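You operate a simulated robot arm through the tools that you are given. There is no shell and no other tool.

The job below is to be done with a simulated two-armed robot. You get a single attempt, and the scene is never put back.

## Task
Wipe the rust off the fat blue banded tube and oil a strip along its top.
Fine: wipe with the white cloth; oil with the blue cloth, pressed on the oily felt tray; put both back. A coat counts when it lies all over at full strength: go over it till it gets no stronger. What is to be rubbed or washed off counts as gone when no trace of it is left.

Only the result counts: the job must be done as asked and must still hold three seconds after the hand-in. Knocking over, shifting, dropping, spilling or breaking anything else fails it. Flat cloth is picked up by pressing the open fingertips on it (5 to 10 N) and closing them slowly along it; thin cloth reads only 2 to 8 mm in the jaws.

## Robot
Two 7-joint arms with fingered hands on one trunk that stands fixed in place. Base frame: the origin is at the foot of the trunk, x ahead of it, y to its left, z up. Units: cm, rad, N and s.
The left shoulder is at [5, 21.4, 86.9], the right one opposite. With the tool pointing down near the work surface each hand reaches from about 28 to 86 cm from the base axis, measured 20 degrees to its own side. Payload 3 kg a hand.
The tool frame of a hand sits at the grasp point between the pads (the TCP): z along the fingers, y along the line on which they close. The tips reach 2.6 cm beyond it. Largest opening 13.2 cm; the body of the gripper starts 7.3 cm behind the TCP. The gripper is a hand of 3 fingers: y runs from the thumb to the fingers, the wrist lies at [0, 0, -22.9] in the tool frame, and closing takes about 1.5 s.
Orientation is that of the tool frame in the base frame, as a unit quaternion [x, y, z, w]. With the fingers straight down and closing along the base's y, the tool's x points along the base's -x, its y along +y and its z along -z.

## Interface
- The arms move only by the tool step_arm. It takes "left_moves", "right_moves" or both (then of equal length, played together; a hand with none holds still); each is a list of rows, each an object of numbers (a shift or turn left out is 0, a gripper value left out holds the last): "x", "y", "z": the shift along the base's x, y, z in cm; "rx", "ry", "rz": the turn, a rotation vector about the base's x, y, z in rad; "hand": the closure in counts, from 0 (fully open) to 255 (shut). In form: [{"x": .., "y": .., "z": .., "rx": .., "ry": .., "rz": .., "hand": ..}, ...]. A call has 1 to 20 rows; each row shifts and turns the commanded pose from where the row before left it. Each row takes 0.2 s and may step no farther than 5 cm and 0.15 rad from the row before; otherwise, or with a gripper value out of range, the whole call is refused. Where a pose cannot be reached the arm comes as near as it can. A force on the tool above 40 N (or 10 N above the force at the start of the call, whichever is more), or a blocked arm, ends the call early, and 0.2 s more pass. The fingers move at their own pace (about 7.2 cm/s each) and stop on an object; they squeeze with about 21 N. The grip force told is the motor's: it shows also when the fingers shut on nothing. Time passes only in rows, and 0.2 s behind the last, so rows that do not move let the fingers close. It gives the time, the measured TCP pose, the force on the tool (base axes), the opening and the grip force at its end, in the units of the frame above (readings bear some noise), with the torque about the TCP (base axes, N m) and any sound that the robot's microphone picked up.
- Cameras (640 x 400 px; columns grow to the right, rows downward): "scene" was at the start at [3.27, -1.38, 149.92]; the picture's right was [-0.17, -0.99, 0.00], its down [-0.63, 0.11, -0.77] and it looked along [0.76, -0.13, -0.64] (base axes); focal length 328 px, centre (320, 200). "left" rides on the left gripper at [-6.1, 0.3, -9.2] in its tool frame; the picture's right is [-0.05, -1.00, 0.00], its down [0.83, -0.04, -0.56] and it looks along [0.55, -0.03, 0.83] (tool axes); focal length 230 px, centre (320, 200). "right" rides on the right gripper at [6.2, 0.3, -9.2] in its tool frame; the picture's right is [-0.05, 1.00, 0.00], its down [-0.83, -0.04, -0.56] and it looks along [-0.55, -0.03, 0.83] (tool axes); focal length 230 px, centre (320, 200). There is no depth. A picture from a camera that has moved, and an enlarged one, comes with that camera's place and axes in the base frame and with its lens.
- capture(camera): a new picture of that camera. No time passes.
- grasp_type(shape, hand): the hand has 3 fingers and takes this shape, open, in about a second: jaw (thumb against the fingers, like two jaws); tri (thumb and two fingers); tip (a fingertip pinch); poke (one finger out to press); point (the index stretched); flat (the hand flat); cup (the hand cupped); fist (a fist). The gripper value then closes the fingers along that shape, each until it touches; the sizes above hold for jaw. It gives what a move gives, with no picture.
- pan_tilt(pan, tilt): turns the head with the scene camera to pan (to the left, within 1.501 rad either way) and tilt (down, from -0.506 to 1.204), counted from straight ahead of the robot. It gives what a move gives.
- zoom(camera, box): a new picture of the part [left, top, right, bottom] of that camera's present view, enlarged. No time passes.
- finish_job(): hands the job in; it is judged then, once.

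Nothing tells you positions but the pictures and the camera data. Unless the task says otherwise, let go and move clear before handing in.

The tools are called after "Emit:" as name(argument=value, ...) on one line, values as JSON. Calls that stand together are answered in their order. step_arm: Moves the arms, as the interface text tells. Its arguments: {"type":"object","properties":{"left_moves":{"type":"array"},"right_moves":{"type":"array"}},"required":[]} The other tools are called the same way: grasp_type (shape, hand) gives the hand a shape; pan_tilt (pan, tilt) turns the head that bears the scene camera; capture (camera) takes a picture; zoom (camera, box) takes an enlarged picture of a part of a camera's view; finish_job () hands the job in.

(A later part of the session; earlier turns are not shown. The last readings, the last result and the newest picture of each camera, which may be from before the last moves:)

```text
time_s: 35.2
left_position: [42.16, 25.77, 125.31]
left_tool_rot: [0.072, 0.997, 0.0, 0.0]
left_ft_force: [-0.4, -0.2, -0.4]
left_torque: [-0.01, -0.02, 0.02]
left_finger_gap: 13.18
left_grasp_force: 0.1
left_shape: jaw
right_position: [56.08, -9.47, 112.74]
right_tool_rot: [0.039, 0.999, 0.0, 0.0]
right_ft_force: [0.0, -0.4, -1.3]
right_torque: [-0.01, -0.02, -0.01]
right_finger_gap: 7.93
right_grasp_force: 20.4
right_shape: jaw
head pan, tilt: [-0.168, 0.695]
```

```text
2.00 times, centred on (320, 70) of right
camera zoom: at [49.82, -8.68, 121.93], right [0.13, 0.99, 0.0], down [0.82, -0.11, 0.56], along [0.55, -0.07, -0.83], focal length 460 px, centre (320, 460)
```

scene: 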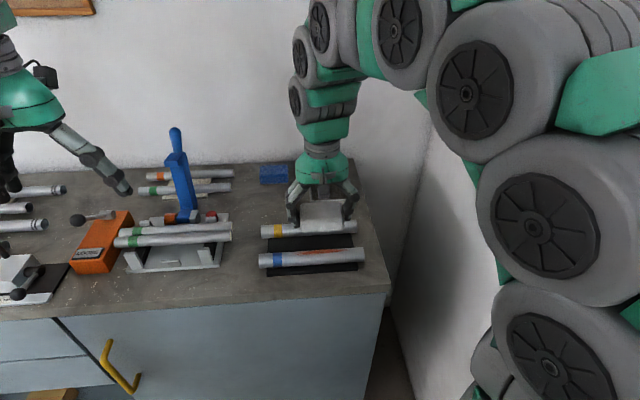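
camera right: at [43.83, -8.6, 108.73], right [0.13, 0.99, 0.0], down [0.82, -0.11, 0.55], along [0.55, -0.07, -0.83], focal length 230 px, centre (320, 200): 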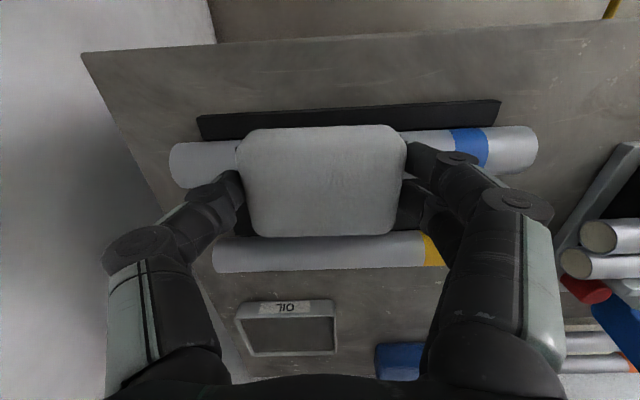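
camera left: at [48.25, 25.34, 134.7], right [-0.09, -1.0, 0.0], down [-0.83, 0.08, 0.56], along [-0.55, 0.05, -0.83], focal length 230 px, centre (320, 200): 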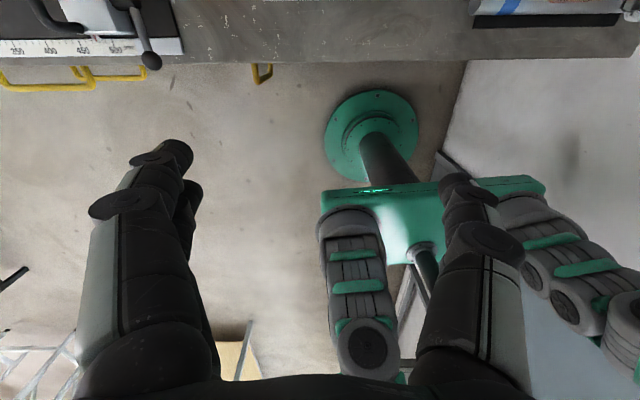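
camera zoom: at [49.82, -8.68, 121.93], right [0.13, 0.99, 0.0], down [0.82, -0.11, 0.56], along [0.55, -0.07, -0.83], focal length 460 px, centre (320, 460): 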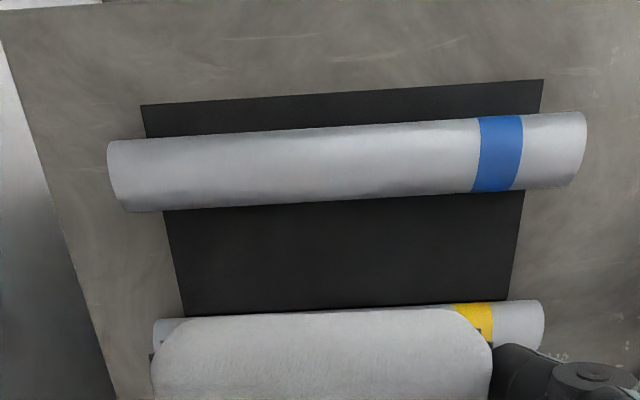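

The tube looks clean. A closer look for faint traces.

Emit:
zoom(camera="right", box=[200, 40, 330, 115])

Emit:
zoom(camera="right", box=[310, 40, 460, 115])

Emit:
zoom(camera="scene", box=[300, 245, 370, 275])

```text
4.92 times, centred on (265, 78) of right
camera zoom: at [49.82, -8.68, 121.93], right [0.13, 0.99, 0.0], down [0.82, -0.11, 0.56], along [0.55, -0.07, -0.83], focal length 1133 px, centre (591, 803)
```

zoom: 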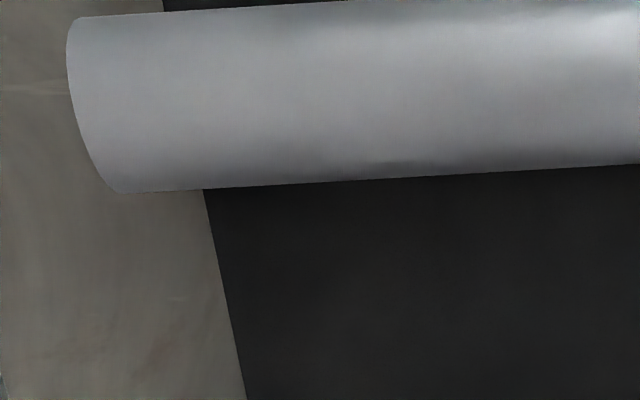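

```text
4.27 times, centred on (385, 78) of right
camera zoom: at [49.82, -8.68, 121.93], right [0.13, 0.99, 0.0], down [0.82, -0.11, 0.56], along [0.55, -0.07, -0.83], focal length 982 px, centre (43, 723)
```

zoom: 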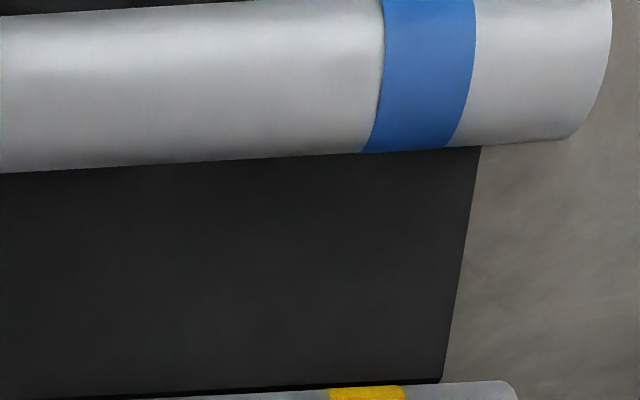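

```text
9.14 times, centred on (335, 260) of scene
camera zoom: at [3.28, -1.38, 149.92], right [-0.17, -0.99, 0.0], down [-0.63, 0.11, -0.77], along [0.76, -0.13, -0.64], focal length 2995 px, centre (183, -349)
```

zoom: 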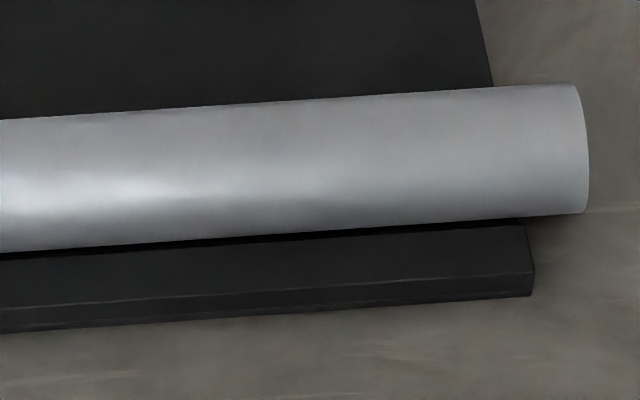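

It looks clean from above and from the front; I make one more longer set of strokes for safety, reaching past both ends of where the rust was.

Emit:
step_arm(right_moves=[{"x": -3, "z": -3}, {"x": -3, "z": -3}, {"z": -4}, {"z": -2.5}, {"z": -0.5}, {"y": -1.3, "x": -0.107, "z": -0.03}, {"y": -1.3, "x": -0.107}, {"y": -1.3, "x": -0.107}, {"y": -1.3, "x": -0.107}, {"y": 1.3, "x": 0.107}, {"y": 1.3, "x": 0.107}, {"y": 1.3, "x": 0.107}, {"y": 1.3, "x": 0.107}, {"y": 1.3, "x": 0.107}, {"y": 1.3, "x": 0.107}, {"y": 1.3, "x": 0.107}])

Emit:
step_arm(right_moves=[{"y": -1.3, "x": -0.107}, {"y": -1.3, "x": -0.107}, {"y": -1.3, "x": -0.107}, {"y": -1.3, "x": -0.107}, {"y": -1.3, "x": -0.107}, {"y": -1.3, "x": -0.107}, {"y": -1.3, "x": -0.107}, {"y": 1.3, "x": 0.107}, {"y": 1.3, "x": 0.107}, {"y": 1.3, "x": 0.107}, {"y": 1.3, "x": 0.107}, {}])

Emit:
zoom(camera="scene", box=[250, 190, 380, 290])

```text
time_s: 38.6
left_position: [42.11, 25.8, 125.28]
left_tool_rot: [0.072, 0.997, -0.001, 0.001]
left_ft_force: [0.6, 0.5, 0.1]
left_torque: [-0.01, 0.0, 0.0]
left_finger_gap: 13.22
left_grasp_force: 0.1
left_shape: jaw
right_position: [50.38, -5.31, 99.36]
right_tool_rot: [0.04, 0.999, 0.0, 0.0]
right_ft_force: [-1.3, -4.5, 10.0]
right_torque: [-0.33, 0.01, 0.0]
right_finger_gap: 7.9
right_grasp_force: 21.3
right_shape: jaw
head pan, tilt: [-0.168, 0.695]
```

```text
time_s: 41.2
left_position: [42.07, 25.84, 125.21]
left_tool_rot: [0.072, 0.997, 0.001, 0.0]
left_ft_force: [0.4, -0.4, 0.1]
left_torque: [-0.01, 0.0, -0.01]
left_finger_gap: 13.16
left_grasp_force: 0.1
left_shape: jaw
right_position: [49.98, -9.36, 99.59]
right_tool_rot: [0.039, 0.999, 0.001, 0.0]
right_ft_force: [-0.6, 0.2, 0.9]
right_torque: [0.0, 0.0, 0.01]
right_finger_gap: 7.97
right_grasp_force: 20.7
right_shape: jaw
head pan, tilt: [-0.168, 0.695]
```

```text
4.00 times, centred on (315, 240) of scene
camera zoom: at [3.27, -1.38, 149.92], right [-0.17, -0.99, 0.0], down [-0.63, 0.11, -0.77], along [0.76, -0.13, -0.64], focal length 1310 px, centre (340, 40)
```

zoom: 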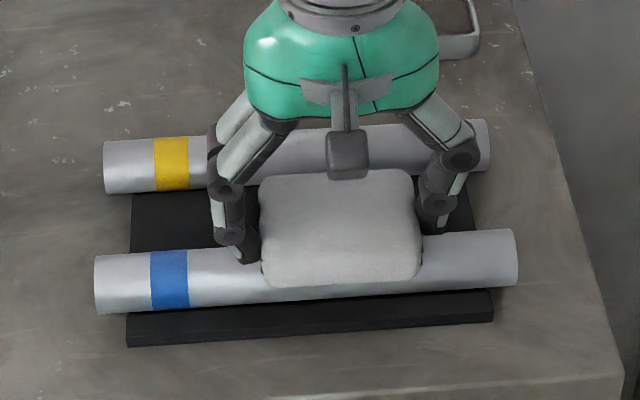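

The tube is unmoved and clean. Now the white pad goes back to its place.

Emit:
step_arm(right_moves=[{"z": 3}, {"z": 3}, {"z": 3}, {"x": 2.0, "y": 1.7}, {"x": 4, "y": 1.5}, {"x": 4, "y": 1.5, "rz": 0.02}, {"x": 4, "y": 1.5}, {"x": 4, "y": 1.5}, {"x": 4, "y": 1.5}, {"z": -4}, {"z": -4}, {"z": -2.5}, {"z": -1.0}, {"z": -0.5}, {}])

Emit:
step_arm(right_moves=[{"z": -0.15}, {}])

```text
time_s: 44.4
left_position: [42.12, 25.71, 125.37]
left_tool_rot: [0.072, 0.997, 0.0, -0.001]
left_ft_force: [-0.4, 0.2, -0.2]
left_torque: [0.02, 0.02, -0.01]
left_finger_gap: 13.2
left_grasp_force: 0.0
left_shape: jaw
right_position: [72.1, -0.25, 96.49]
right_tool_rot: [0.03, 1.0, 0.0, 0.001]
right_ft_force: [-0.8, 0.4, -0.8]
right_torque: [0.01, 0.02, -0.02]
right_finger_gap: 7.98
right_grasp_force: 21.6
right_shape: jaw
head pan, tilt: [-0.168, 0.695]
```

```text
time_s: 45.0
left_position: [42.25, 25.83, 125.41]
left_tool_rot: [0.073, 0.997, 0.0, 0.001]
left_ft_force: [0.1, 0.1, 0.5]
left_torque: [0.01, 0.01, 0.02]
left_finger_gap: 13.19
left_grasp_force: 0.0
left_shape: jaw
right_position: [72.12, -0.28, 96.36]
right_tool_rot: [0.029, 1.0, 0.001, 0.0]
right_ft_force: [-0.2, 0.4, -0.9]
right_torque: [0.0, 0.01, -0.01]
right_finger_gap: 7.98
right_grasp_force: 21.5
right_shape: jaw
head pan, tilt: [-0.168, 0.695]
```

Emit:
step_arm(right_moves=[{"z": -0.12}, {}])

Emit:
step_arm(right_moves=[{"z": -0.12}, {}])

```text
time_s: 45.6
left_position: [42.18, 25.85, 125.33]
left_tool_rot: [0.072, 0.997, -0.001, 0.0]
left_ft_force: [0.7, 0.4, 0.0]
left_torque: [0.02, 0.02, -0.01]
left_finger_gap: 13.17
left_grasp_force: 0.1
left_shape: jaw
right_position: [72.02, -0.14, 96.25]
right_tool_rot: [0.029, 1.0, -0.001, 0.0]
right_ft_force: [-0.7, -0.3, 0.1]
right_torque: [0.01, -0.02, 0.01]
right_finger_gap: 7.96
right_grasp_force: 20.9
right_shape: jaw
head pan, tilt: [-0.168, 0.695]
```

```text
time_s: 46.2
left_position: [42.19, 25.78, 125.33]
left_tool_rot: [0.072, 0.997, 0.0, 0.0]
left_ft_force: [-0.4, -0.6, -0.4]
left_torque: [-0.01, 0.03, -0.01]
left_finger_gap: 13.2
left_grasp_force: 0.1
left_shape: jaw
right_position: [71.95, -0.27, 96.12]
right_tool_rot: [0.029, 1.0, 0.0, -0.001]
right_ft_force: [0.6, 0.4, -0.6]
right_torque: [0.0, 0.0, 0.01]
right_finger_gap: 7.97
right_grasp_force: 21.5
right_shape: jaw
head pan, tilt: [-0.168, 0.695]
```

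Emit:
step_arm(right_moves=[{"z": -0.1}, {}])

Emit:
step_arm(right_moves=[{"z": -0.08}, {}])

```text
time_s: 46.8
left_position: [42.08, 25.82, 125.42]
left_tool_rot: [0.072, 0.997, 0.0, 0.0]
left_ft_force: [-0.3, 0.1, -0.2]
left_torque: [-0.03, 0.0, 0.0]
left_finger_gap: 13.2
left_grasp_force: 0.2
left_shape: jaw
right_position: [71.94, -0.17, 96.24]
right_tool_rot: [0.03, 1.0, 0.0, 0.0]
right_ft_force: [1.6, -0.9, 6.6]
right_torque: [0.02, -0.04, 0.0]
right_finger_gap: 7.96
right_grasp_force: 20.9
right_shape: jaw
head pan, tilt: [-0.168, 0.695]
```

```text
time_s: 47.4
left_position: [42.2, 25.89, 125.22]
left_tool_rot: [0.072, 0.997, -0.001, 0.0]
left_ft_force: [0.3, 0.1, -0.2]
left_torque: [-0.01, -0.02, 0.0]
left_finger_gap: 13.19
left_grasp_force: 0.1
left_shape: jaw
right_position: [72.08, -0.24, 96.01]
right_tool_rot: [0.03, 1.0, 0.0, 0.001]
right_ft_force: [0.6, 0.2, 17.6]
right_torque: [0.0, -0.01, -0.04]
right_finger_gap: 7.94
right_grasp_force: 20.9
right_shape: jaw
head pan, tilt: [-0.168, 0.695]
```

Pad is seated on the bench. Release it, rise, and go towards the blue pad with a slight forward tilt of the hand for reach.

Emit:
step_arm(right_moves=[{"z": 0.1}, {"hand": 70}, {"hand": 40}, {"hand": 0}, {"hand": 0}, {"z": 1}, {"z": 3}, {"z": 4}, {}])

Emit:
capture(camera="right")

Emit:
zoom(camera="scene", box=[230, 150, 380, 290])

```text
time_s: 49.4
left_position: [42.17, 25.94, 125.27]
left_tool_rot: [0.073, 0.997, 0.0, 0.0]
left_ft_force: [-0.6, -0.2, 0.0]
left_torque: [0.0, -0.02, 0.02]
left_finger_gap: 13.18
left_grasp_force: 0.1
left_shape: jaw
right_position: [72.22, -0.35, 103.99]
right_tool_rot: [0.03, 1.0, 0.0, -0.001]
right_ft_force: [0.1, 0.8, -0.8]
right_torque: [-0.02, 0.01, -0.02]
right_finger_gap: 13.19
right_grasp_force: 0.1
right_shape: jaw
head pan, tilt: [-0.168, 0.695]
```

```text
taken
camera right: at [66.09, 0.34, 113.24], right [0.11, 0.99, 0.0], down [0.83, -0.09, 0.55], along [0.55, -0.06, -0.83], focal length 230 px, centre (320, 200)
```

right: 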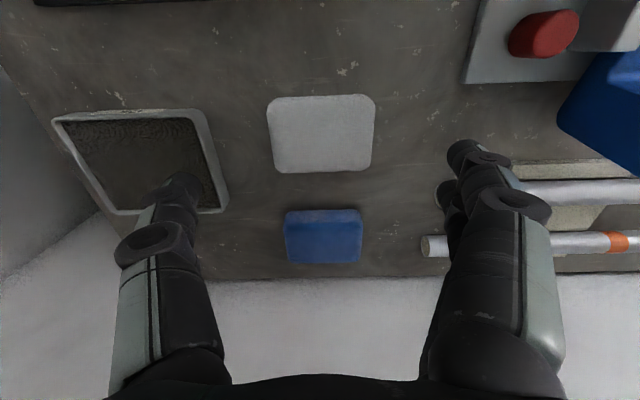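

```text
2.86 times, centred on (305, 220) of scene
camera zoom: at [3.27, -1.38, 149.92], right [-0.17, -0.99, 0.0], down [-0.63, 0.11, -0.77], along [0.76, -0.13, -0.64], focal length 936 px, centre (363, 143)
```

zoom: 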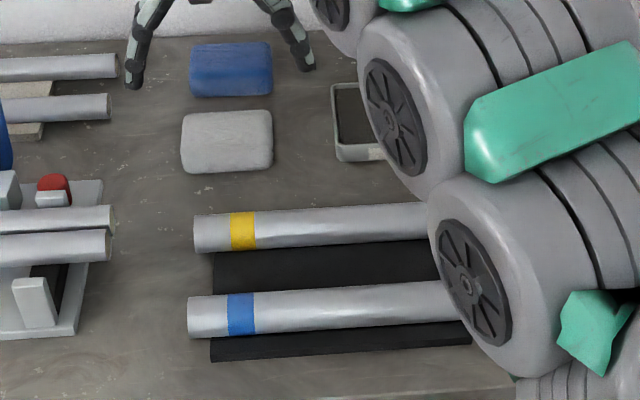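

The white pad is back in place. I tilt the hand forward and approach above the blue pad, near (84.2,-1.2), checking reach.

Emit:
step_arm(right_moves=[{"x": 4, "y": -0.3, "ry": -0.1}, {"x": 4, "y": -0.3, "ry": -0.1, "z": -1}, {"x": 4, "y": -0.35, "ry": -0.1, "z": -1}, {"z": -1}, {}])

Emit:
capture(camera="right")

Emit:
capture(camera="scene")

```text
time_s: 50.6
left_position: [42.04, 25.82, 125.33]
left_tool_rot: [0.073, 0.997, 0.0, 0.0]
left_ft_force: [-0.2, -0.2, 0.9]
left_torque: [0.02, 0.0, 0.03]
left_finger_gap: 13.21
left_grasp_force: 0.1
left_shape: jaw
right_position: [84.09, -1.27, 101.2]
right_tool_rot: [0.029, 0.988, 0.004, 0.149]
right_ft_force: [0.6, 0.8, -0.5]
right_torque: [0.01, 0.0, 0.01]
right_finger_gap: 13.19
right_grasp_force: 0.1
right_shape: jaw
head pan, tilt: [-0.168, 0.695]
```

```text
taken
camera right: at [75.39, -0.67, 108.18], right [0.11, 0.99, 0.03], down [0.63, -0.09, 0.77], along [0.77, -0.06, -0.63], focal length 230 px, centre (320, 200)
```

right: 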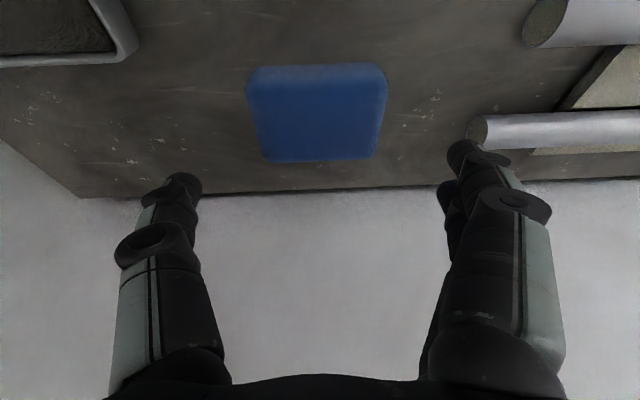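

```text
taken
```

scene: 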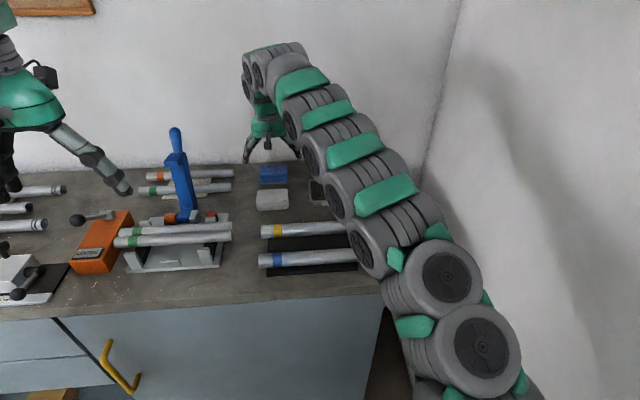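

Reach is fine. I reduce the tilt to 0.2 rad and lower around the blue pad, centre (84.2,-1.3).

Emit:
step_arm(right_moves=[{"z": -2, "ry": 0.05, "y": -0.1}, {"z": -1.5, "ry": 0.05}, {"z": -0.8}, {"z": -0.4}, {}])

Emit:
capture(camera="right")

Emit:
zoom(camera="scene", box=[220, 130, 340, 210])

```text
time_s: 51.8
left_position: [42.2, 25.67, 125.24]
left_tool_rot: [0.072, 0.997, 0.0, 0.0]
left_ft_force: [-0.2, -0.3, -0.3]
left_torque: [0.01, -0.01, 0.01]
left_finger_gap: 13.2
left_grasp_force: 0.2
left_shape: jaw
right_position: [84.0, -1.14, 96.15]
right_tool_rot: [0.029, 0.995, 0.003, 0.1]
right_ft_force: [-0.4, -0.2, 0.4]
right_torque: [0.01, 0.01, 0.01]
right_finger_gap: 13.15
right_grasp_force: 0.1
right_shape: jaw
head pan, tilt: [-0.168, 0.695]
```

```text
taken
camera right: at [76.1, -0.52, 104.07], right [0.11, 0.99, 0.02], down [0.7, -0.09, 0.71], along [0.71, -0.06, -0.7], focal length 230 px, centre (320, 200)
```

right: 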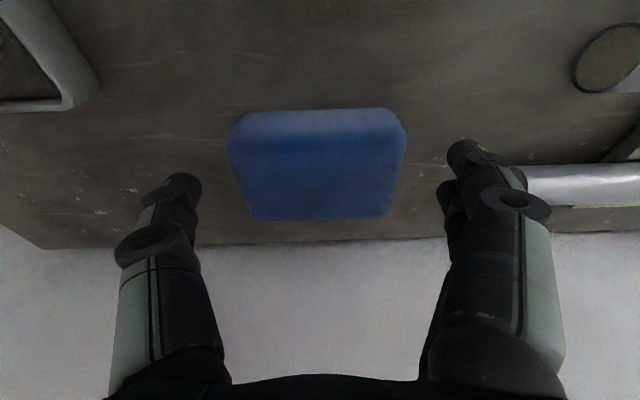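

```text
5.00 times, centred on (280, 170) of scene
camera zoom: at [3.27, -1.38, 149.92], right [-0.17, -0.99, 0.0], down [-0.63, 0.11, -0.77], along [0.76, -0.13, -0.64], focal length 1638 px, centre (520, 350)
```

zoom: 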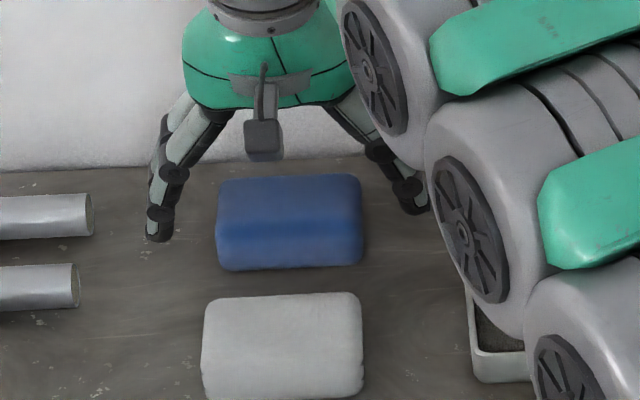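

Well placed around the pad. A touch lower and close.

Emit:
step_arm(right_moves=[{"z": -0.2}, {}, {"hand": 60}, {"hand": 80}, {"hand": 100}, {"hand": 120}, {"hand": 120}, {"hand": 120}])

Emit:
capture(camera="right")

```text
time_s: 53.6
left_position: [42.06, 25.8, 125.2]
left_tool_rot: [0.072, 0.997, 0.0, 0.0]
left_ft_force: [-0.3, 0.3, 0.8]
left_torque: [-0.03, -0.02, 0.0]
left_finger_gap: 13.17
left_grasp_force: 0.2
left_shape: jaw
right_position: [83.96, -1.12, 95.82]
right_tool_rot: [0.03, 0.995, 0.004, 0.1]
right_ft_force: [-0.5, 0.3, -0.8]
right_torque: [-0.03, 0.02, 0.01]
right_finger_gap: 8.01
right_grasp_force: 20.5
right_shape: jaw
head pan, tilt: [-0.168, 0.695]
```

```text
taken
camera right: at [76.05, -0.54, 103.83], right [0.11, 0.99, 0.02], down [0.7, -0.09, 0.71], along [0.71, -0.06, -0.71], focal length 230 px, centre (320, 200)
```

right: 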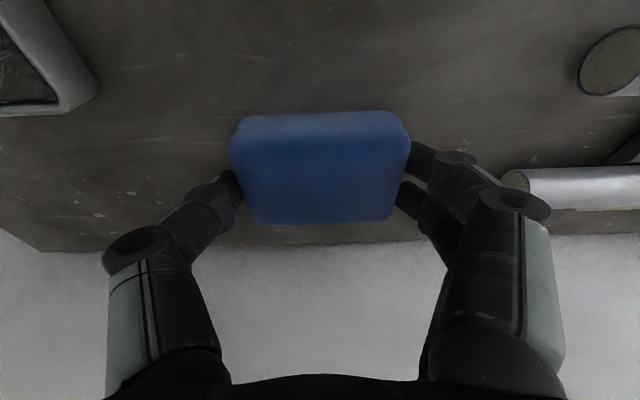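

Gripped at 8.0 cm. Lift a few cm, carry over the tray (centred near (73.5,-15.9)), above its rim, then view.

Emit:
step_arm(right_moves=[{"z": 1}, {"z": 2}, {"z": 1.5, "x": -1, "y": -1}, {"z": 1.5, "x": -2, "y": -2.6}, {"x": -2, "y": -3}, {"x": -2, "y": -3}, {"x": -2, "y": -3}, {"x": -1.8, "y": -2}, {}])

Emit:
capture(camera="right")

Emit:
capture(camera="scene")

```text
time_s: 55.6
left_position: [42.17, 25.8, 125.21]
left_tool_rot: [0.072, 0.997, 0.0, 0.0]
left_ft_force: [-0.6, 0.4, -0.4]
left_torque: [-0.03, 0.04, 0.04]
left_finger_gap: 13.17
left_grasp_force: 0.1
left_shape: jaw
right_position: [73.44, -16.01, 102.25]
right_tool_rot: [0.029, 0.995, 0.004, 0.099]
right_ft_force: [0.3, 0.1, -0.2]
right_torque: [-0.02, 0.0, -0.01]
right_finger_gap: 8.01
right_grasp_force: 21.0
right_shape: jaw
head pan, tilt: [-0.168, 0.695]
```

```text
taken
camera right: at [65.51, -15.4, 110.09], right [0.11, 0.99, 0.02], down [0.7, -0.09, 0.71], along [0.71, -0.06, -0.71], focal length 230 px, centre (320, 200)
```

right: 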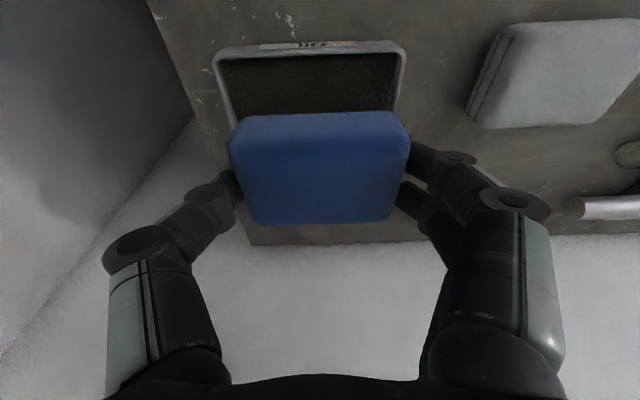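

```text
taken
```

scene: 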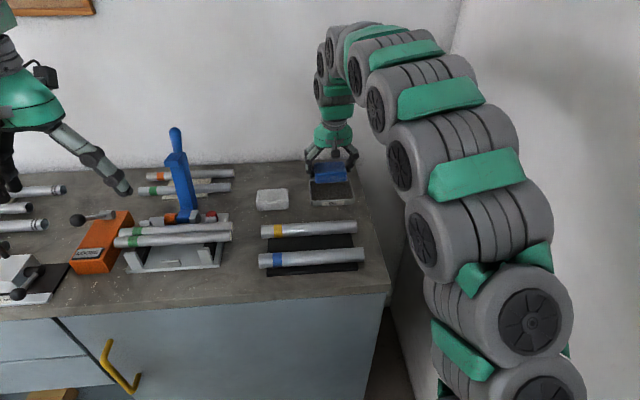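

Tray centre is near (73.4,-16), the pad is above it. Lowering slowly onto the felt.

Emit:
step_arm(right_moves=[{"z": -2, "y": -0.1}, {"z": -1}, {"z": -0.5}, {}])

Emit:
zoom(camera="scene", box=[285, 140, 375, 215])

Emit:
capture(camera="right")

```text
time_s: 56.6
left_position: [42.16, 25.91, 125.32]
left_tool_rot: [0.073, 0.997, 0.0, 0.0]
left_ft_force: [0.2, -0.4, 0.0]
left_torque: [0.0, -0.01, -0.03]
left_finger_gap: 13.21
left_grasp_force: 0.1
left_shape: jaw
right_position: [73.35, -16.07, 98.66]
right_tool_rot: [0.029, 0.995, 0.003, 0.1]
right_ft_force: [0.1, 0.0, -0.2]
right_torque: [-0.02, 0.03, 0.0]
right_finger_gap: 8.02
right_grasp_force: 21.1
right_shape: jaw
head pan, tilt: [-0.168, 0.695]
```

```text
5.33 times, centred on (330, 178) of scene
camera zoom: at [3.28, -1.38, 149.92], right [-0.17, -0.99, 0.0], down [-0.63, 0.11, -0.77], along [0.76, -0.13, -0.64], focal length 1747 px, centre (267, 320)
```

zoom: 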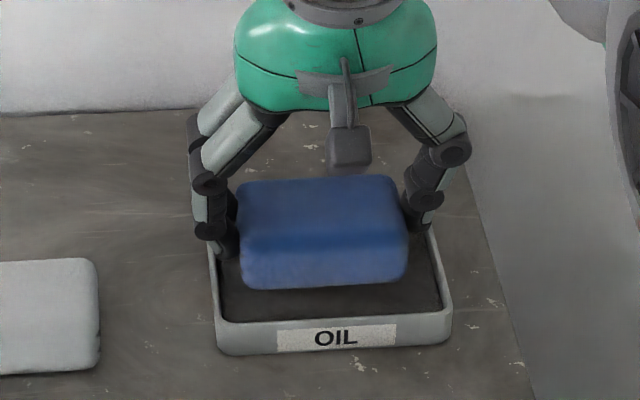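

```text
taken
camera right: at [65.43, -15.45, 106.45], right [0.11, 0.99, 0.02], down [0.7, -0.09, 0.71], along [0.71, -0.06, -0.71], focal length 230 px, centre (320, 200)
```

right: 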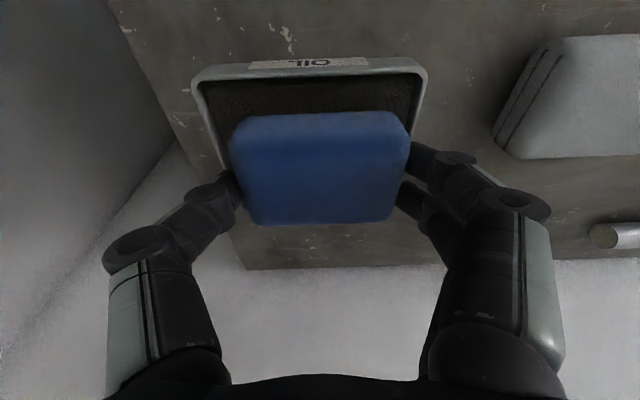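

Emit:
step_arm(right_moves=[{"z": -0.4}, {"z": -0.2}, {}])

Emit:
step_arm(right_moves=[{"z": -0.2}, {}])

Emit:
step_arm(right_moves=[{"z": -0.2}, {}])

```text
time_s: 57.4
left_position: [42.2, 25.69, 125.35]
left_tool_rot: [0.073, 0.997, 0.0, 0.0]
left_ft_force: [0.9, -0.5, 0.3]
left_torque: [0.02, 0.0, 0.02]
left_finger_gap: 13.18
left_grasp_force: 0.0
left_shape: jaw
right_position: [73.44, -15.99, 98.1]
right_tool_rot: [0.03, 0.995, 0.003, 0.1]
right_ft_force: [0.4, -0.3, -0.4]
right_torque: [0.0, 0.01, -0.02]
right_finger_gap: 8.01
right_grasp_force: 21.3
right_shape: jaw
head pan, tilt: [-0.168, 0.695]
```

```text
time_s: 58.0
left_position: [42.09, 25.74, 125.34]
left_tool_rot: [0.073, 0.997, 0.0, 0.0]
left_ft_force: [0.1, -0.5, -0.5]
left_torque: [0.01, -0.02, 0.01]
left_finger_gap: 13.2
left_grasp_force: 0.2
left_shape: jaw
right_position: [73.33, -15.93, 97.81]
right_tool_rot: [0.029, 0.995, 0.004, 0.1]
right_ft_force: [0.0, 0.5, 2.7]
right_torque: [0.02, -0.05, 0.0]
right_finger_gap: 8.01
right_grasp_force: 20.8
right_shape: jaw
head pan, tilt: [-0.168, 0.695]
```

```text
time_s: 58.6
left_position: [42.15, 25.84, 125.32]
left_tool_rot: [0.073, 0.997, -0.001, 0.0]
left_ft_force: [0.0, -0.3, 0.8]
left_torque: [-0.02, 0.02, 0.03]
left_finger_gap: 13.2
left_grasp_force: 0.1
left_shape: jaw
right_position: [73.33, -15.99, 97.78]
right_tool_rot: [0.028, 0.995, 0.003, 0.101]
right_ft_force: [1.0, -0.4, 21.6]
right_torque: [0.0, -0.04, -0.02]
right_finger_gap: 7.95
right_grasp_force: 21.0
right_shape: jaw
head pan, tilt: [-0.168, 0.695]
```

Pressed on the felt at about 20 N; hold for a second, lift a little and look.

Emit:
step_arm(right_moves=[{"z": 0.05}, {}, {}, {}, {}])

Emit:
zoom(camera="scene", box=[285, 140, 375, 215])

Emit:
step_arm(right_moves=[{"z": 1}, {"z": 3}, {"z": 3}, {"z": 2}, {}])

Emit:
capture(camera="right")

Emit:
zoom(camera="scene", box=[285, 110, 375, 215])

```text
time_s: 59.8
left_position: [42.11, 25.81, 125.33]
left_tool_rot: [0.072, 0.997, 0.0, 0.0]
left_ft_force: [-1.0, -0.2, 0.7]
left_torque: [0.0, 0.0, -0.01]
left_finger_gap: 13.21
left_grasp_force: 0.1
left_shape: jaw
right_position: [73.26, -15.87, 97.78]
right_tool_rot: [0.03, 0.995, 0.003, 0.1]
right_ft_force: [8.1, -1.5, 25.6]
right_torque: [-0.08, -0.22, -0.01]
right_finger_gap: 7.91
right_grasp_force: 20.6
right_shape: jaw
head pan, tilt: [-0.168, 0.695]
```

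```text
5.33 times, centred on (330, 178) of scene
camera zoom: at [3.25, -1.37, 149.92], right [-0.17, -0.99, 0.0], down [-0.63, 0.11, -0.77], along [0.76, -0.13, -0.64], focal length 1747 px, centre (267, 320)
```

zoom: 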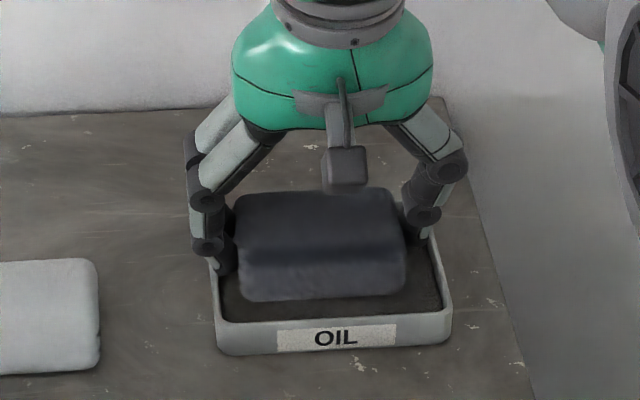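

```text
time_s: 61.0
left_position: [42.09, 25.91, 125.43]
left_tool_rot: [0.073, 0.997, -0.001, 0.0]
left_ft_force: [0.2, -0.6, 0.1]
left_torque: [0.0, 0.02, -0.01]
left_finger_gap: 13.2
left_grasp_force: 0.0
left_shape: jaw
right_position: [73.09, -16.05, 106.54]
right_tool_rot: [0.03, 0.995, 0.004, 0.099]
right_ft_force: [-0.6, -0.4, -0.2]
right_torque: [-0.01, 0.05, -0.01]
right_finger_gap: 7.92
right_grasp_force: 21.0
right_shape: jaw
head pan, tilt: [-0.168, 0.695]
```

```text
taken
camera right: at [65.17, -15.51, 114.26], right [0.11, 0.99, 0.02], down [0.7, -0.09, 0.71], along [0.71, -0.06, -0.71], focal length 230 px, centre (320, 200)
```

right: 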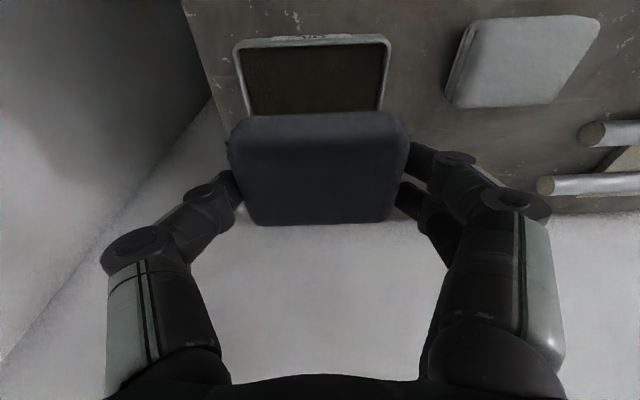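

```text
3.81 times, centred on (330, 162) of scene
camera zoom: at [3.28, -1.38, 149.92], right [-0.17, -0.99, 0.0], down [-0.63, 0.11, -0.77], along [0.76, -0.13, -0.64], focal length 1248 px, centre (282, 343)
```

zoom: 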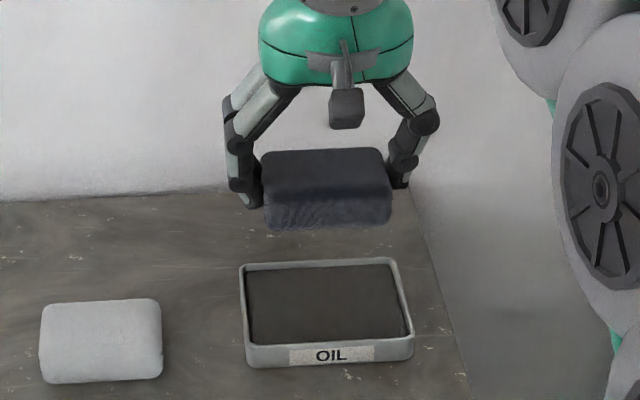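

The cloth has turned dark with oil and the tray stands as before. Now over to the tube, with the pad kept level.

Emit:
step_arm(right_moves=[{"x": -4, "y": 1}, {"x": -4, "y": 1}, {"x": -4, "y": 1.2, "rz": -0.02}, {"x": -4, "y": 1.2}, {"x": -4, "y": 1.2}, {"x": -3.5, "y": 0.9}, {"z": -3}, {"z": -2.5}, {"z": -0.8}, {}])

Emit:
zoom(camera="scene", box=[240, 170, 390, 290])

Emit:
capture(camera="right")

```text
time_s: 63.2
left_position: [42.11, 25.82, 125.28]
left_tool_rot: [0.072, 0.997, 0.0, 0.0]
left_ft_force: [0.1, -0.3, 0.3]
left_torque: [-0.01, -0.02, 0.0]
left_finger_gap: 13.21
left_grasp_force: 0.0
left_shape: jaw
right_position: [49.58, -9.61, 100.24]
right_tool_rot: [0.04, 0.994, 0.002, 0.101]
right_ft_force: [0.5, 0.6, -0.3]
right_torque: [0.01, 0.0, 0.02]
right_finger_gap: 7.91
right_grasp_force: 21.2
right_shape: jaw
head pan, tilt: [-0.168, 0.695]
```

```text
3.33 times, centred on (315, 230) of scene
camera zoom: at [3.28, -1.38, 149.92], right [-0.17, -0.99, 0.0], down [-0.63, 0.11, -0.77], along [0.76, -0.13, -0.64], focal length 1092 px, centre (337, 100)
```

zoom: 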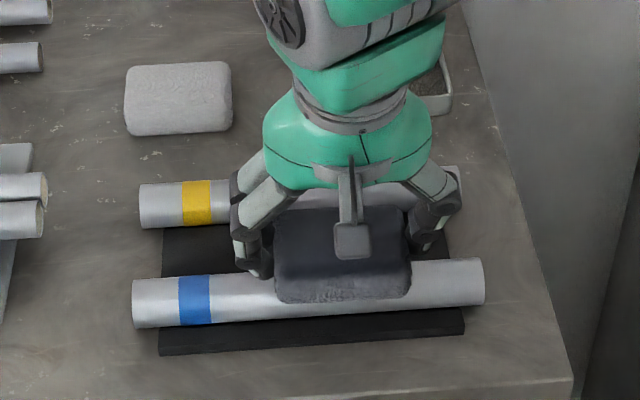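

```text
taken
camera right: at [41.73, -8.73, 108.14], right [0.13, 0.99, 0.02], down [0.7, -0.11, 0.71], along [0.71, -0.08, -0.71], focal length 230 px, centre (320, 200)
```

right: 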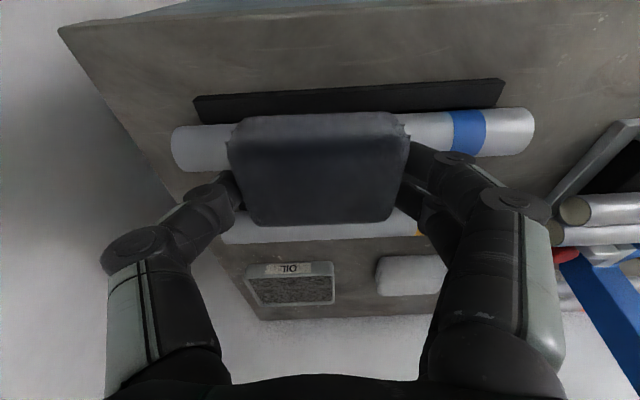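

Emit:
step_arm(right_moves=[{"z": -0.4}, {"z": -0.2}, {}])

Emit:
step_arm(right_moves=[{"z": -0.15}, {}])

Emit:
step_arm(right_moves=[{"z": -0.12}, {}])

```text
time_s: 64.0
left_position: [42.08, 25.72, 125.34]
left_tool_rot: [0.072, 0.997, -0.001, 0.0]
left_ft_force: [0.1, 0.1, -0.1]
left_torque: [0.07, 0.01, -0.01]
left_finger_gap: 13.17
left_grasp_force: 0.0
left_shape: jaw
right_position: [49.64, -9.46, 99.76]
right_tool_rot: [0.039, 0.994, 0.002, 0.099]
right_ft_force: [0.5, -0.7, -0.5]
right_torque: [-0.04, -0.03, -0.03]
right_finger_gap: 7.91
right_grasp_force: 20.3
right_shape: jaw
head pan, tilt: [-0.168, 0.695]
```

```text
time_s: 64.6
left_position: [42.09, 25.83, 125.27]
left_tool_rot: [0.073, 0.997, -0.001, 0.001]
left_ft_force: [0.0, -0.3, -0.5]
left_torque: [-0.02, -0.01, 0.01]
left_finger_gap: 13.21
left_grasp_force: 0.0
left_shape: jaw
right_position: [49.72, -9.4, 99.74]
right_tool_rot: [0.039, 0.994, 0.002, 0.1]
right_ft_force: [0.1, -1.2, -0.1]
right_torque: [0.0, -0.02, 0.01]
right_finger_gap: 7.94
right_grasp_force: 21.5
right_shape: jaw
head pan, tilt: [-0.168, 0.695]
```

```text
time_s: 65.2
left_position: [42.03, 25.91, 125.38]
left_tool_rot: [0.073, 0.997, 0.0, 0.001]
left_ft_force: [-0.2, 0.0, -0.4]
left_torque: [0.03, 0.01, 0.0]
left_finger_gap: 13.19
left_grasp_force: 0.0
left_shape: jaw
right_position: [49.82, -9.43, 99.59]
right_tool_rot: [0.039, 0.994, 0.002, 0.1]
right_ft_force: [-0.6, 0.0, -0.6]
right_torque: [0.03, 0.02, -0.01]
right_finger_gap: 7.94
right_grasp_force: 21.3
right_shape: jaw
head pan, tilt: [-0.168, 0.695]
```

Emit:
step_arm(right_moves=[{"z": -0.12}, {}])

Emit:
step_arm(right_moves=[{"z": -0.12}, {}])

```text
time_s: 65.8
left_position: [42.16, 25.73, 125.36]
left_tool_rot: [0.073, 0.997, 0.0, 0.001]
left_ft_force: [0.2, 0.5, 0.1]
left_torque: [-0.01, 0.01, -0.01]
left_finger_gap: 13.21
left_grasp_force: 0.0
left_shape: jaw
right_position: [49.79, -9.49, 99.42]
right_tool_rot: [0.039, 0.994, 0.002, 0.1]
right_ft_force: [-0.3, -0.3, -0.9]
right_torque: [0.02, -0.02, -0.04]
right_finger_gap: 7.93
right_grasp_force: 21.1
right_shape: jaw
head pan, tilt: [-0.168, 0.695]
```

```text
time_s: 66.4
left_position: [42.18, 25.71, 125.26]
left_tool_rot: [0.073, 0.997, 0.0, 0.0]
left_ft_force: [-0.8, -0.3, -1.1]
left_torque: [0.01, 0.03, -0.04]
left_finger_gap: 13.17
left_grasp_force: 0.0
left_shape: jaw
right_position: [49.74, -9.41, 99.28]
right_tool_rot: [0.039, 0.994, 0.002, 0.1]
right_ft_force: [-0.4, -0.6, 9.7]
right_torque: [0.0, -0.02, 0.01]
right_finger_gap: 7.91
right_grasp_force: 21.1
right_shape: jaw
head pan, tilt: [-0.168, 0.695]
```

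Contact with 9.7 N. Stroke along the tube to its right end first.

Emit:
step_arm(right_moves=[{"y": -1, "x": -0.082}, {"y": -1, "x": -0.082}, {"y": -1, "x": -0.082}, {"y": -1, "x": -0.082}, {"y": -1, "x": -0.082}, {"y": 1, "x": 0.082}, {"y": 1, "x": 0.082}, {"y": 1, "x": 0.082}, {"y": 1, "x": 0.082}, {"y": 1, "x": 0.082}])

Emit:
zoom(camera="scene", box=[240, 190, 390, 290])

```text
time_s: 68.6
left_position: [42.24, 25.75, 125.35]
left_tool_rot: [0.071, 0.997, 0.0, 0.001]
left_ft_force: [0.5, 0.3, 0.0]
left_torque: [0.01, 0.0, 0.0]
left_finger_gap: 13.19
left_grasp_force: 0.2
left_shape: jaw
right_position: [49.81, -9.34, 99.16]
right_tool_rot: [0.039, 0.994, 0.002, 0.099]
right_ft_force: [-0.2, -3.8, 11.5]
right_torque: [-0.14, 0.03, -0.01]
right_finger_gap: 7.63
right_grasp_force: 20.8
right_shape: jaw
head pan, tilt: [-0.168, 0.695]
```

```text
4.00 times, centred on (315, 240) of scene
camera zoom: at [3.26, -1.38, 149.92], right [-0.17, -0.99, 0.0], down [-0.63, 0.11, -0.77], along [0.76, -0.13, -0.64], focal length 1310 px, centre (340, 40)
```

zoom: 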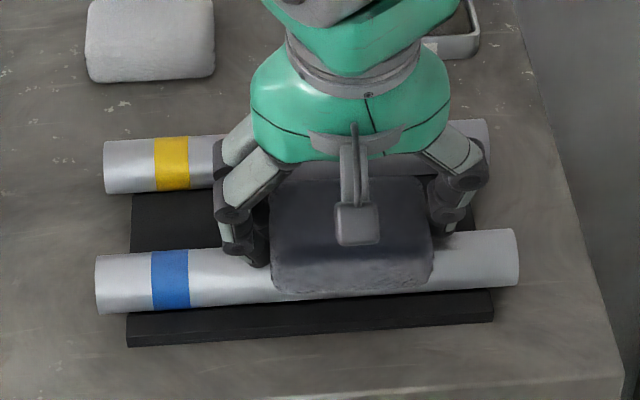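

Emit:
capture(camera="right")

Emit:
zoom(camera="scene", box=[285, 215, 355, 275])

```text
taken
camera right: at [41.92, -8.64, 107.0], right [0.13, 0.99, 0.02], down [0.7, -0.11, 0.71], along [0.7, -0.07, -0.71], focal length 230 px, centre (320, 200)
```

right: 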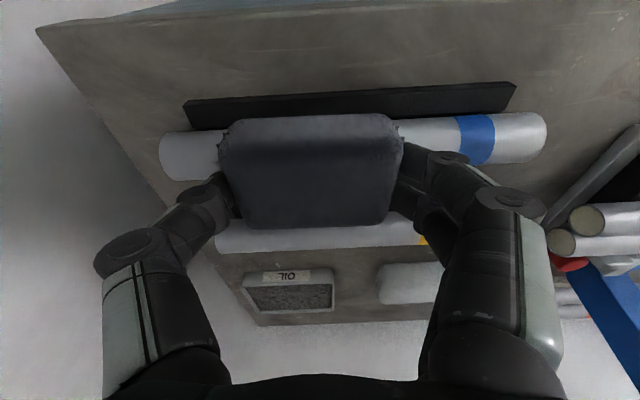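

```text
6.67 times, centred on (320, 245) of scene
camera zoom: at [3.26, -1.38, 149.92], right [-0.17, -0.99, 0.0], down [-0.63, 0.11, -0.77], along [0.76, -0.13, -0.64], focal length 2184 px, centre (320, -100)
```

zoom: 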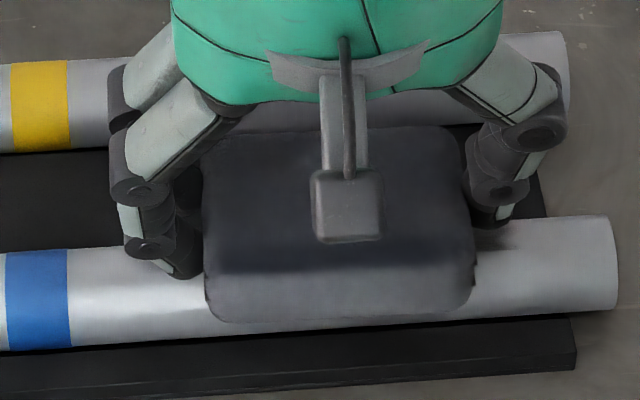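

The pad shifted a few mm sideways in the fingers under drag, so I ease the pressure a bit and stroke to the banded end.

Emit:
step_arm(right_moves=[{"z": 0.04, "y": 1, "x": 0.082}, {"y": 1, "x": 0.082}, {"y": 1, "x": 0.082}, {"y": 1, "x": 0.082}, {"y": 1, "x": 0.082}, {}])

Emit:
zoom(camera="scene", box=[240, 190, 390, 290])

```text
time_s: 70.0
left_position: [42.3, 25.88, 125.28]
left_tool_rot: [0.073, 0.997, 0.0, 0.0]
left_ft_force: [1.0, 0.9, -0.1]
left_torque: [0.0, -0.01, 0.01]
left_finger_gap: 13.2
left_grasp_force: 0.1
left_shape: jaw
right_position: [50.04, -4.41, 99.21]
right_tool_rot: [0.039, 0.994, 0.002, 0.099]
right_ft_force: [-1.1, -1.8, 4.1]
right_torque: [-0.1, 0.0, 0.0]
right_finger_gap: 7.82
right_grasp_force: 20.9
right_shape: jaw
head pan, tilt: [-0.168, 0.695]
```

```text
4.00 times, centred on (315, 240) of scene
camera zoom: at [3.27, -1.38, 149.92], right [-0.17, -0.99, 0.0], down [-0.63, 0.11, -0.77], along [0.76, -0.13, -0.64], focal length 1310 px, centre (340, 40)
```

zoom: 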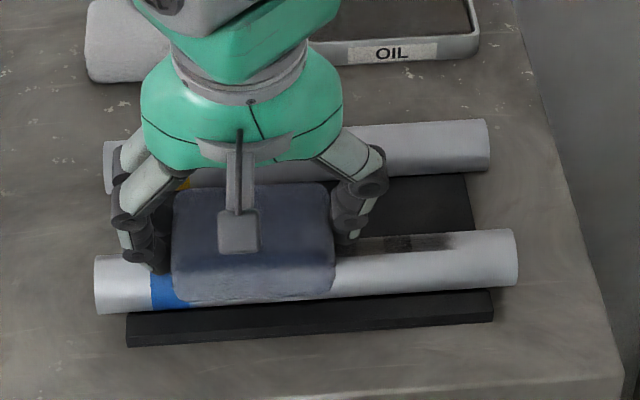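

Oil is showing on the top between about y=-15.6 and the middle, still patchy. I continue with strokes over that stretch.

Emit:
step_arm(right_moves=[{"y": -1, "x": -0.082, "z": -0.02}, {"y": -1, "x": -0.082}, {"y": -1, "x": -0.082}, {"y": -1, "x": -0.082}, {"y": -1, "x": -0.082}, {"y": -1, "x": -0.082}, {"y": -1, "x": -0.082}, {"y": -1, "x": -0.082}, {"y": -1, "x": -0.082}, {"y": -1, "x": -0.082}, {}])

Emit:
zoom(camera="scene", box=[240, 190, 390, 290])

```text
time_s: 72.4
left_position: [42.05, 25.8, 125.25]
left_tool_rot: [0.073, 0.997, 0.0, 0.0]
left_ft_force: [0.3, 0.8, -0.3]
left_torque: [0.02, -0.04, 0.02]
left_finger_gap: 13.19
left_grasp_force: 0.1
left_shape: jaw
right_position: [49.22, -14.58, 99.36]
right_tool_rot: [0.04, 0.994, 0.002, 0.099]
right_ft_force: [0.9, 0.1, 0.2]
right_torque: [-0.02, 0.0, 0.0]
right_finger_gap: 7.87
right_grasp_force: 20.2
right_shape: jaw
head pan, tilt: [-0.168, 0.695]
```

```text
4.00 times, centred on (315, 240) of scene
camera zoom: at [3.27, -1.38, 149.92], right [-0.17, -0.99, 0.0], down [-0.63, 0.11, -0.77], along [0.76, -0.13, -0.64], focal length 1310 px, centre (340, 40)
```

zoom: 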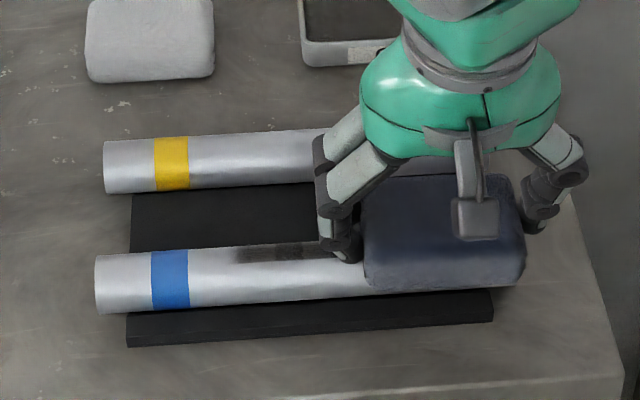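

Emit:
step_arm(right_moves=[{"y": 1, "x": 0.082, "z": -0.06}, {"y": 1, "x": 0.082}, {}])

Emit:
step_arm(right_moves=[{"y": 1, "x": 0.082}, {"y": 1, "x": 0.082}, {"y": 1, "x": 0.082}, {"y": 1, "x": 0.082}, {"y": 1, "x": 0.082}, {"y": 1, "x": 0.082}, {"y": 1, "x": 0.082}, {}])

Emit:
zoom(camera="scene", box=[240, 190, 390, 290])

```text
time_s: 73.2
left_position: [42.17, 25.81, 125.36]
left_tool_rot: [0.074, 0.997, 0.0, 0.0]
left_ft_force: [-0.3, 0.1, -0.2]
left_torque: [0.03, -0.01, -0.02]
left_finger_gap: 13.17
left_grasp_force: 0.1
left_shape: jaw
right_position: [49.41, -12.52, 99.14]
right_tool_rot: [0.04, 0.994, 0.002, 0.1]
right_ft_force: [0.0, -3.7, 11.9]
right_torque: [0.0, -0.05, 0.01]
right_finger_gap: 7.84
right_grasp_force: 20.8
right_shape: jaw
head pan, tilt: [-0.168, 0.695]
```

```text
time_s: 75.0
left_position: [42.03, 25.86, 125.24]
left_tool_rot: [0.072, 0.997, 0.0, 0.0]
left_ft_force: [0.3, -0.1, 0.3]
left_torque: [0.01, -0.02, 0.02]
left_finger_gap: 13.2
left_grasp_force: 0.0
left_shape: jaw
right_position: [49.85, -5.31, 99.29]
right_tool_rot: [0.039, 0.994, 0.002, 0.101]
right_ft_force: [0.9, -0.6, 11.7]
right_torque: [-0.1, -0.04, 0.03]
right_finger_gap: 7.84
right_grasp_force: 20.9
right_shape: jaw
head pan, tilt: [-0.168, 0.695]
```

```text
4.00 times, centred on (315, 240) of scene
camera zoom: at [3.26, -1.38, 149.92], right [-0.17, -0.99, 0.0], down [-0.63, 0.11, -0.77], along [0.76, -0.13, -0.64], focal length 1310 px, centre (340, 40)
```

zoom: 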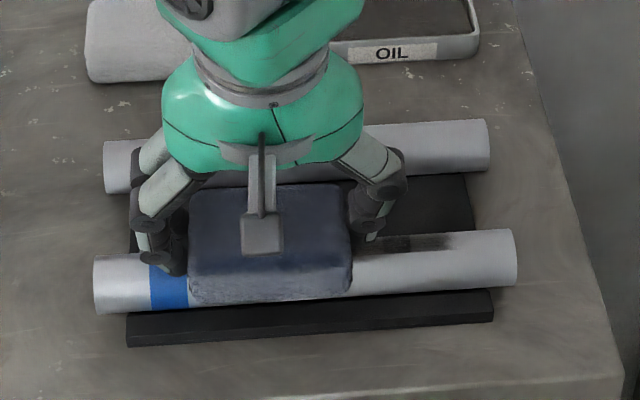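

Emit:
step_arm(right_moves=[{"y": -1, "x": -0.082}, {"y": -1, "x": -0.082}, {"y": -1, "x": -0.082}, {"y": -1, "x": -0.082}, {"y": -1, "x": -0.082}, {"y": -1, "x": -0.082}, {"y": -1, "x": -0.082}, {"y": 1, "x": 0.082}, {"y": 1, "x": 0.082}, {"y": 1, "x": 0.082}, {"z": 3}, {"z": 4}, {"x": 3, "z": 3}, {"x": 4, "z": 2}, {"x": 2}, {}])

Emit:
zoom(camera="scene", box=[250, 220, 380, 290])

Emit:
capture(camera="right")

```text
time_s: 78.4
left_position: [42.21, 25.72, 125.31]
left_tool_rot: [0.072, 0.997, 0.0, 0.001]
left_ft_force: [-0.2, 0.0, -0.2]
left_torque: [-0.01, -0.01, 0.0]
left_finger_gap: 13.22
left_grasp_force: 0.0
left_shape: jaw
right_position: [58.61, -9.42, 111.19]
right_tool_rot: [0.04, 0.994, 0.002, 0.101]
right_ft_force: [0.1, 0.1, -0.4]
right_torque: [0.0, -0.04, 0.01]
right_finger_gap: 7.88
right_grasp_force: 21.0
right_shape: jaw
head pan, tilt: [-0.168, 0.695]
```

```text
4.92 times, centred on (315, 255) of scene
camera zoom: at [3.27, -1.38, 149.92], right [-0.17, -0.99, 0.0], down [-0.63, 0.11, -0.77], along [0.76, -0.13, -0.64], focal length 1613 px, centre (345, -71)
```

zoom: 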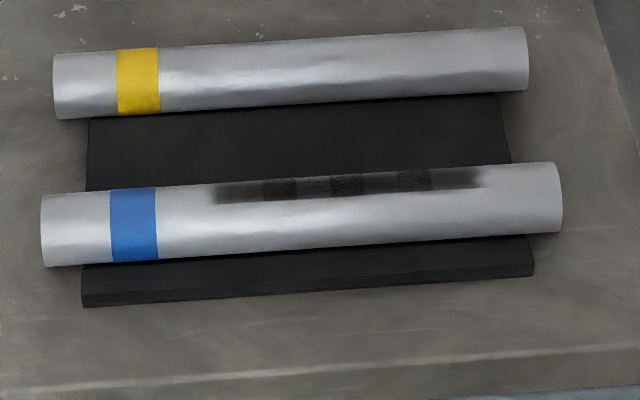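

```text
taken
camera right: at [50.65, -8.77, 119.12], right [0.13, 0.99, 0.02], down [0.7, -0.11, 0.71], along [0.7, -0.08, -0.71], focal length 230 px, centre (320, 200)
```

right: 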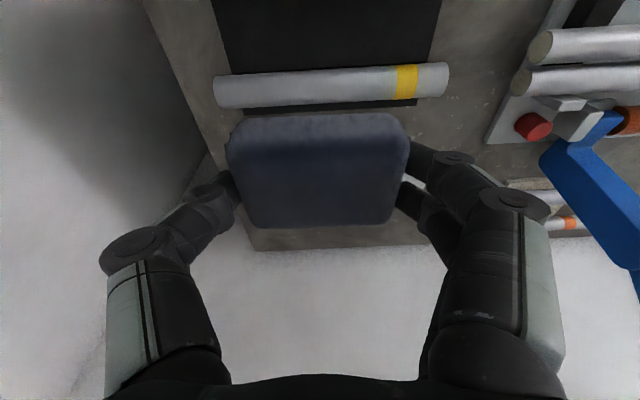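

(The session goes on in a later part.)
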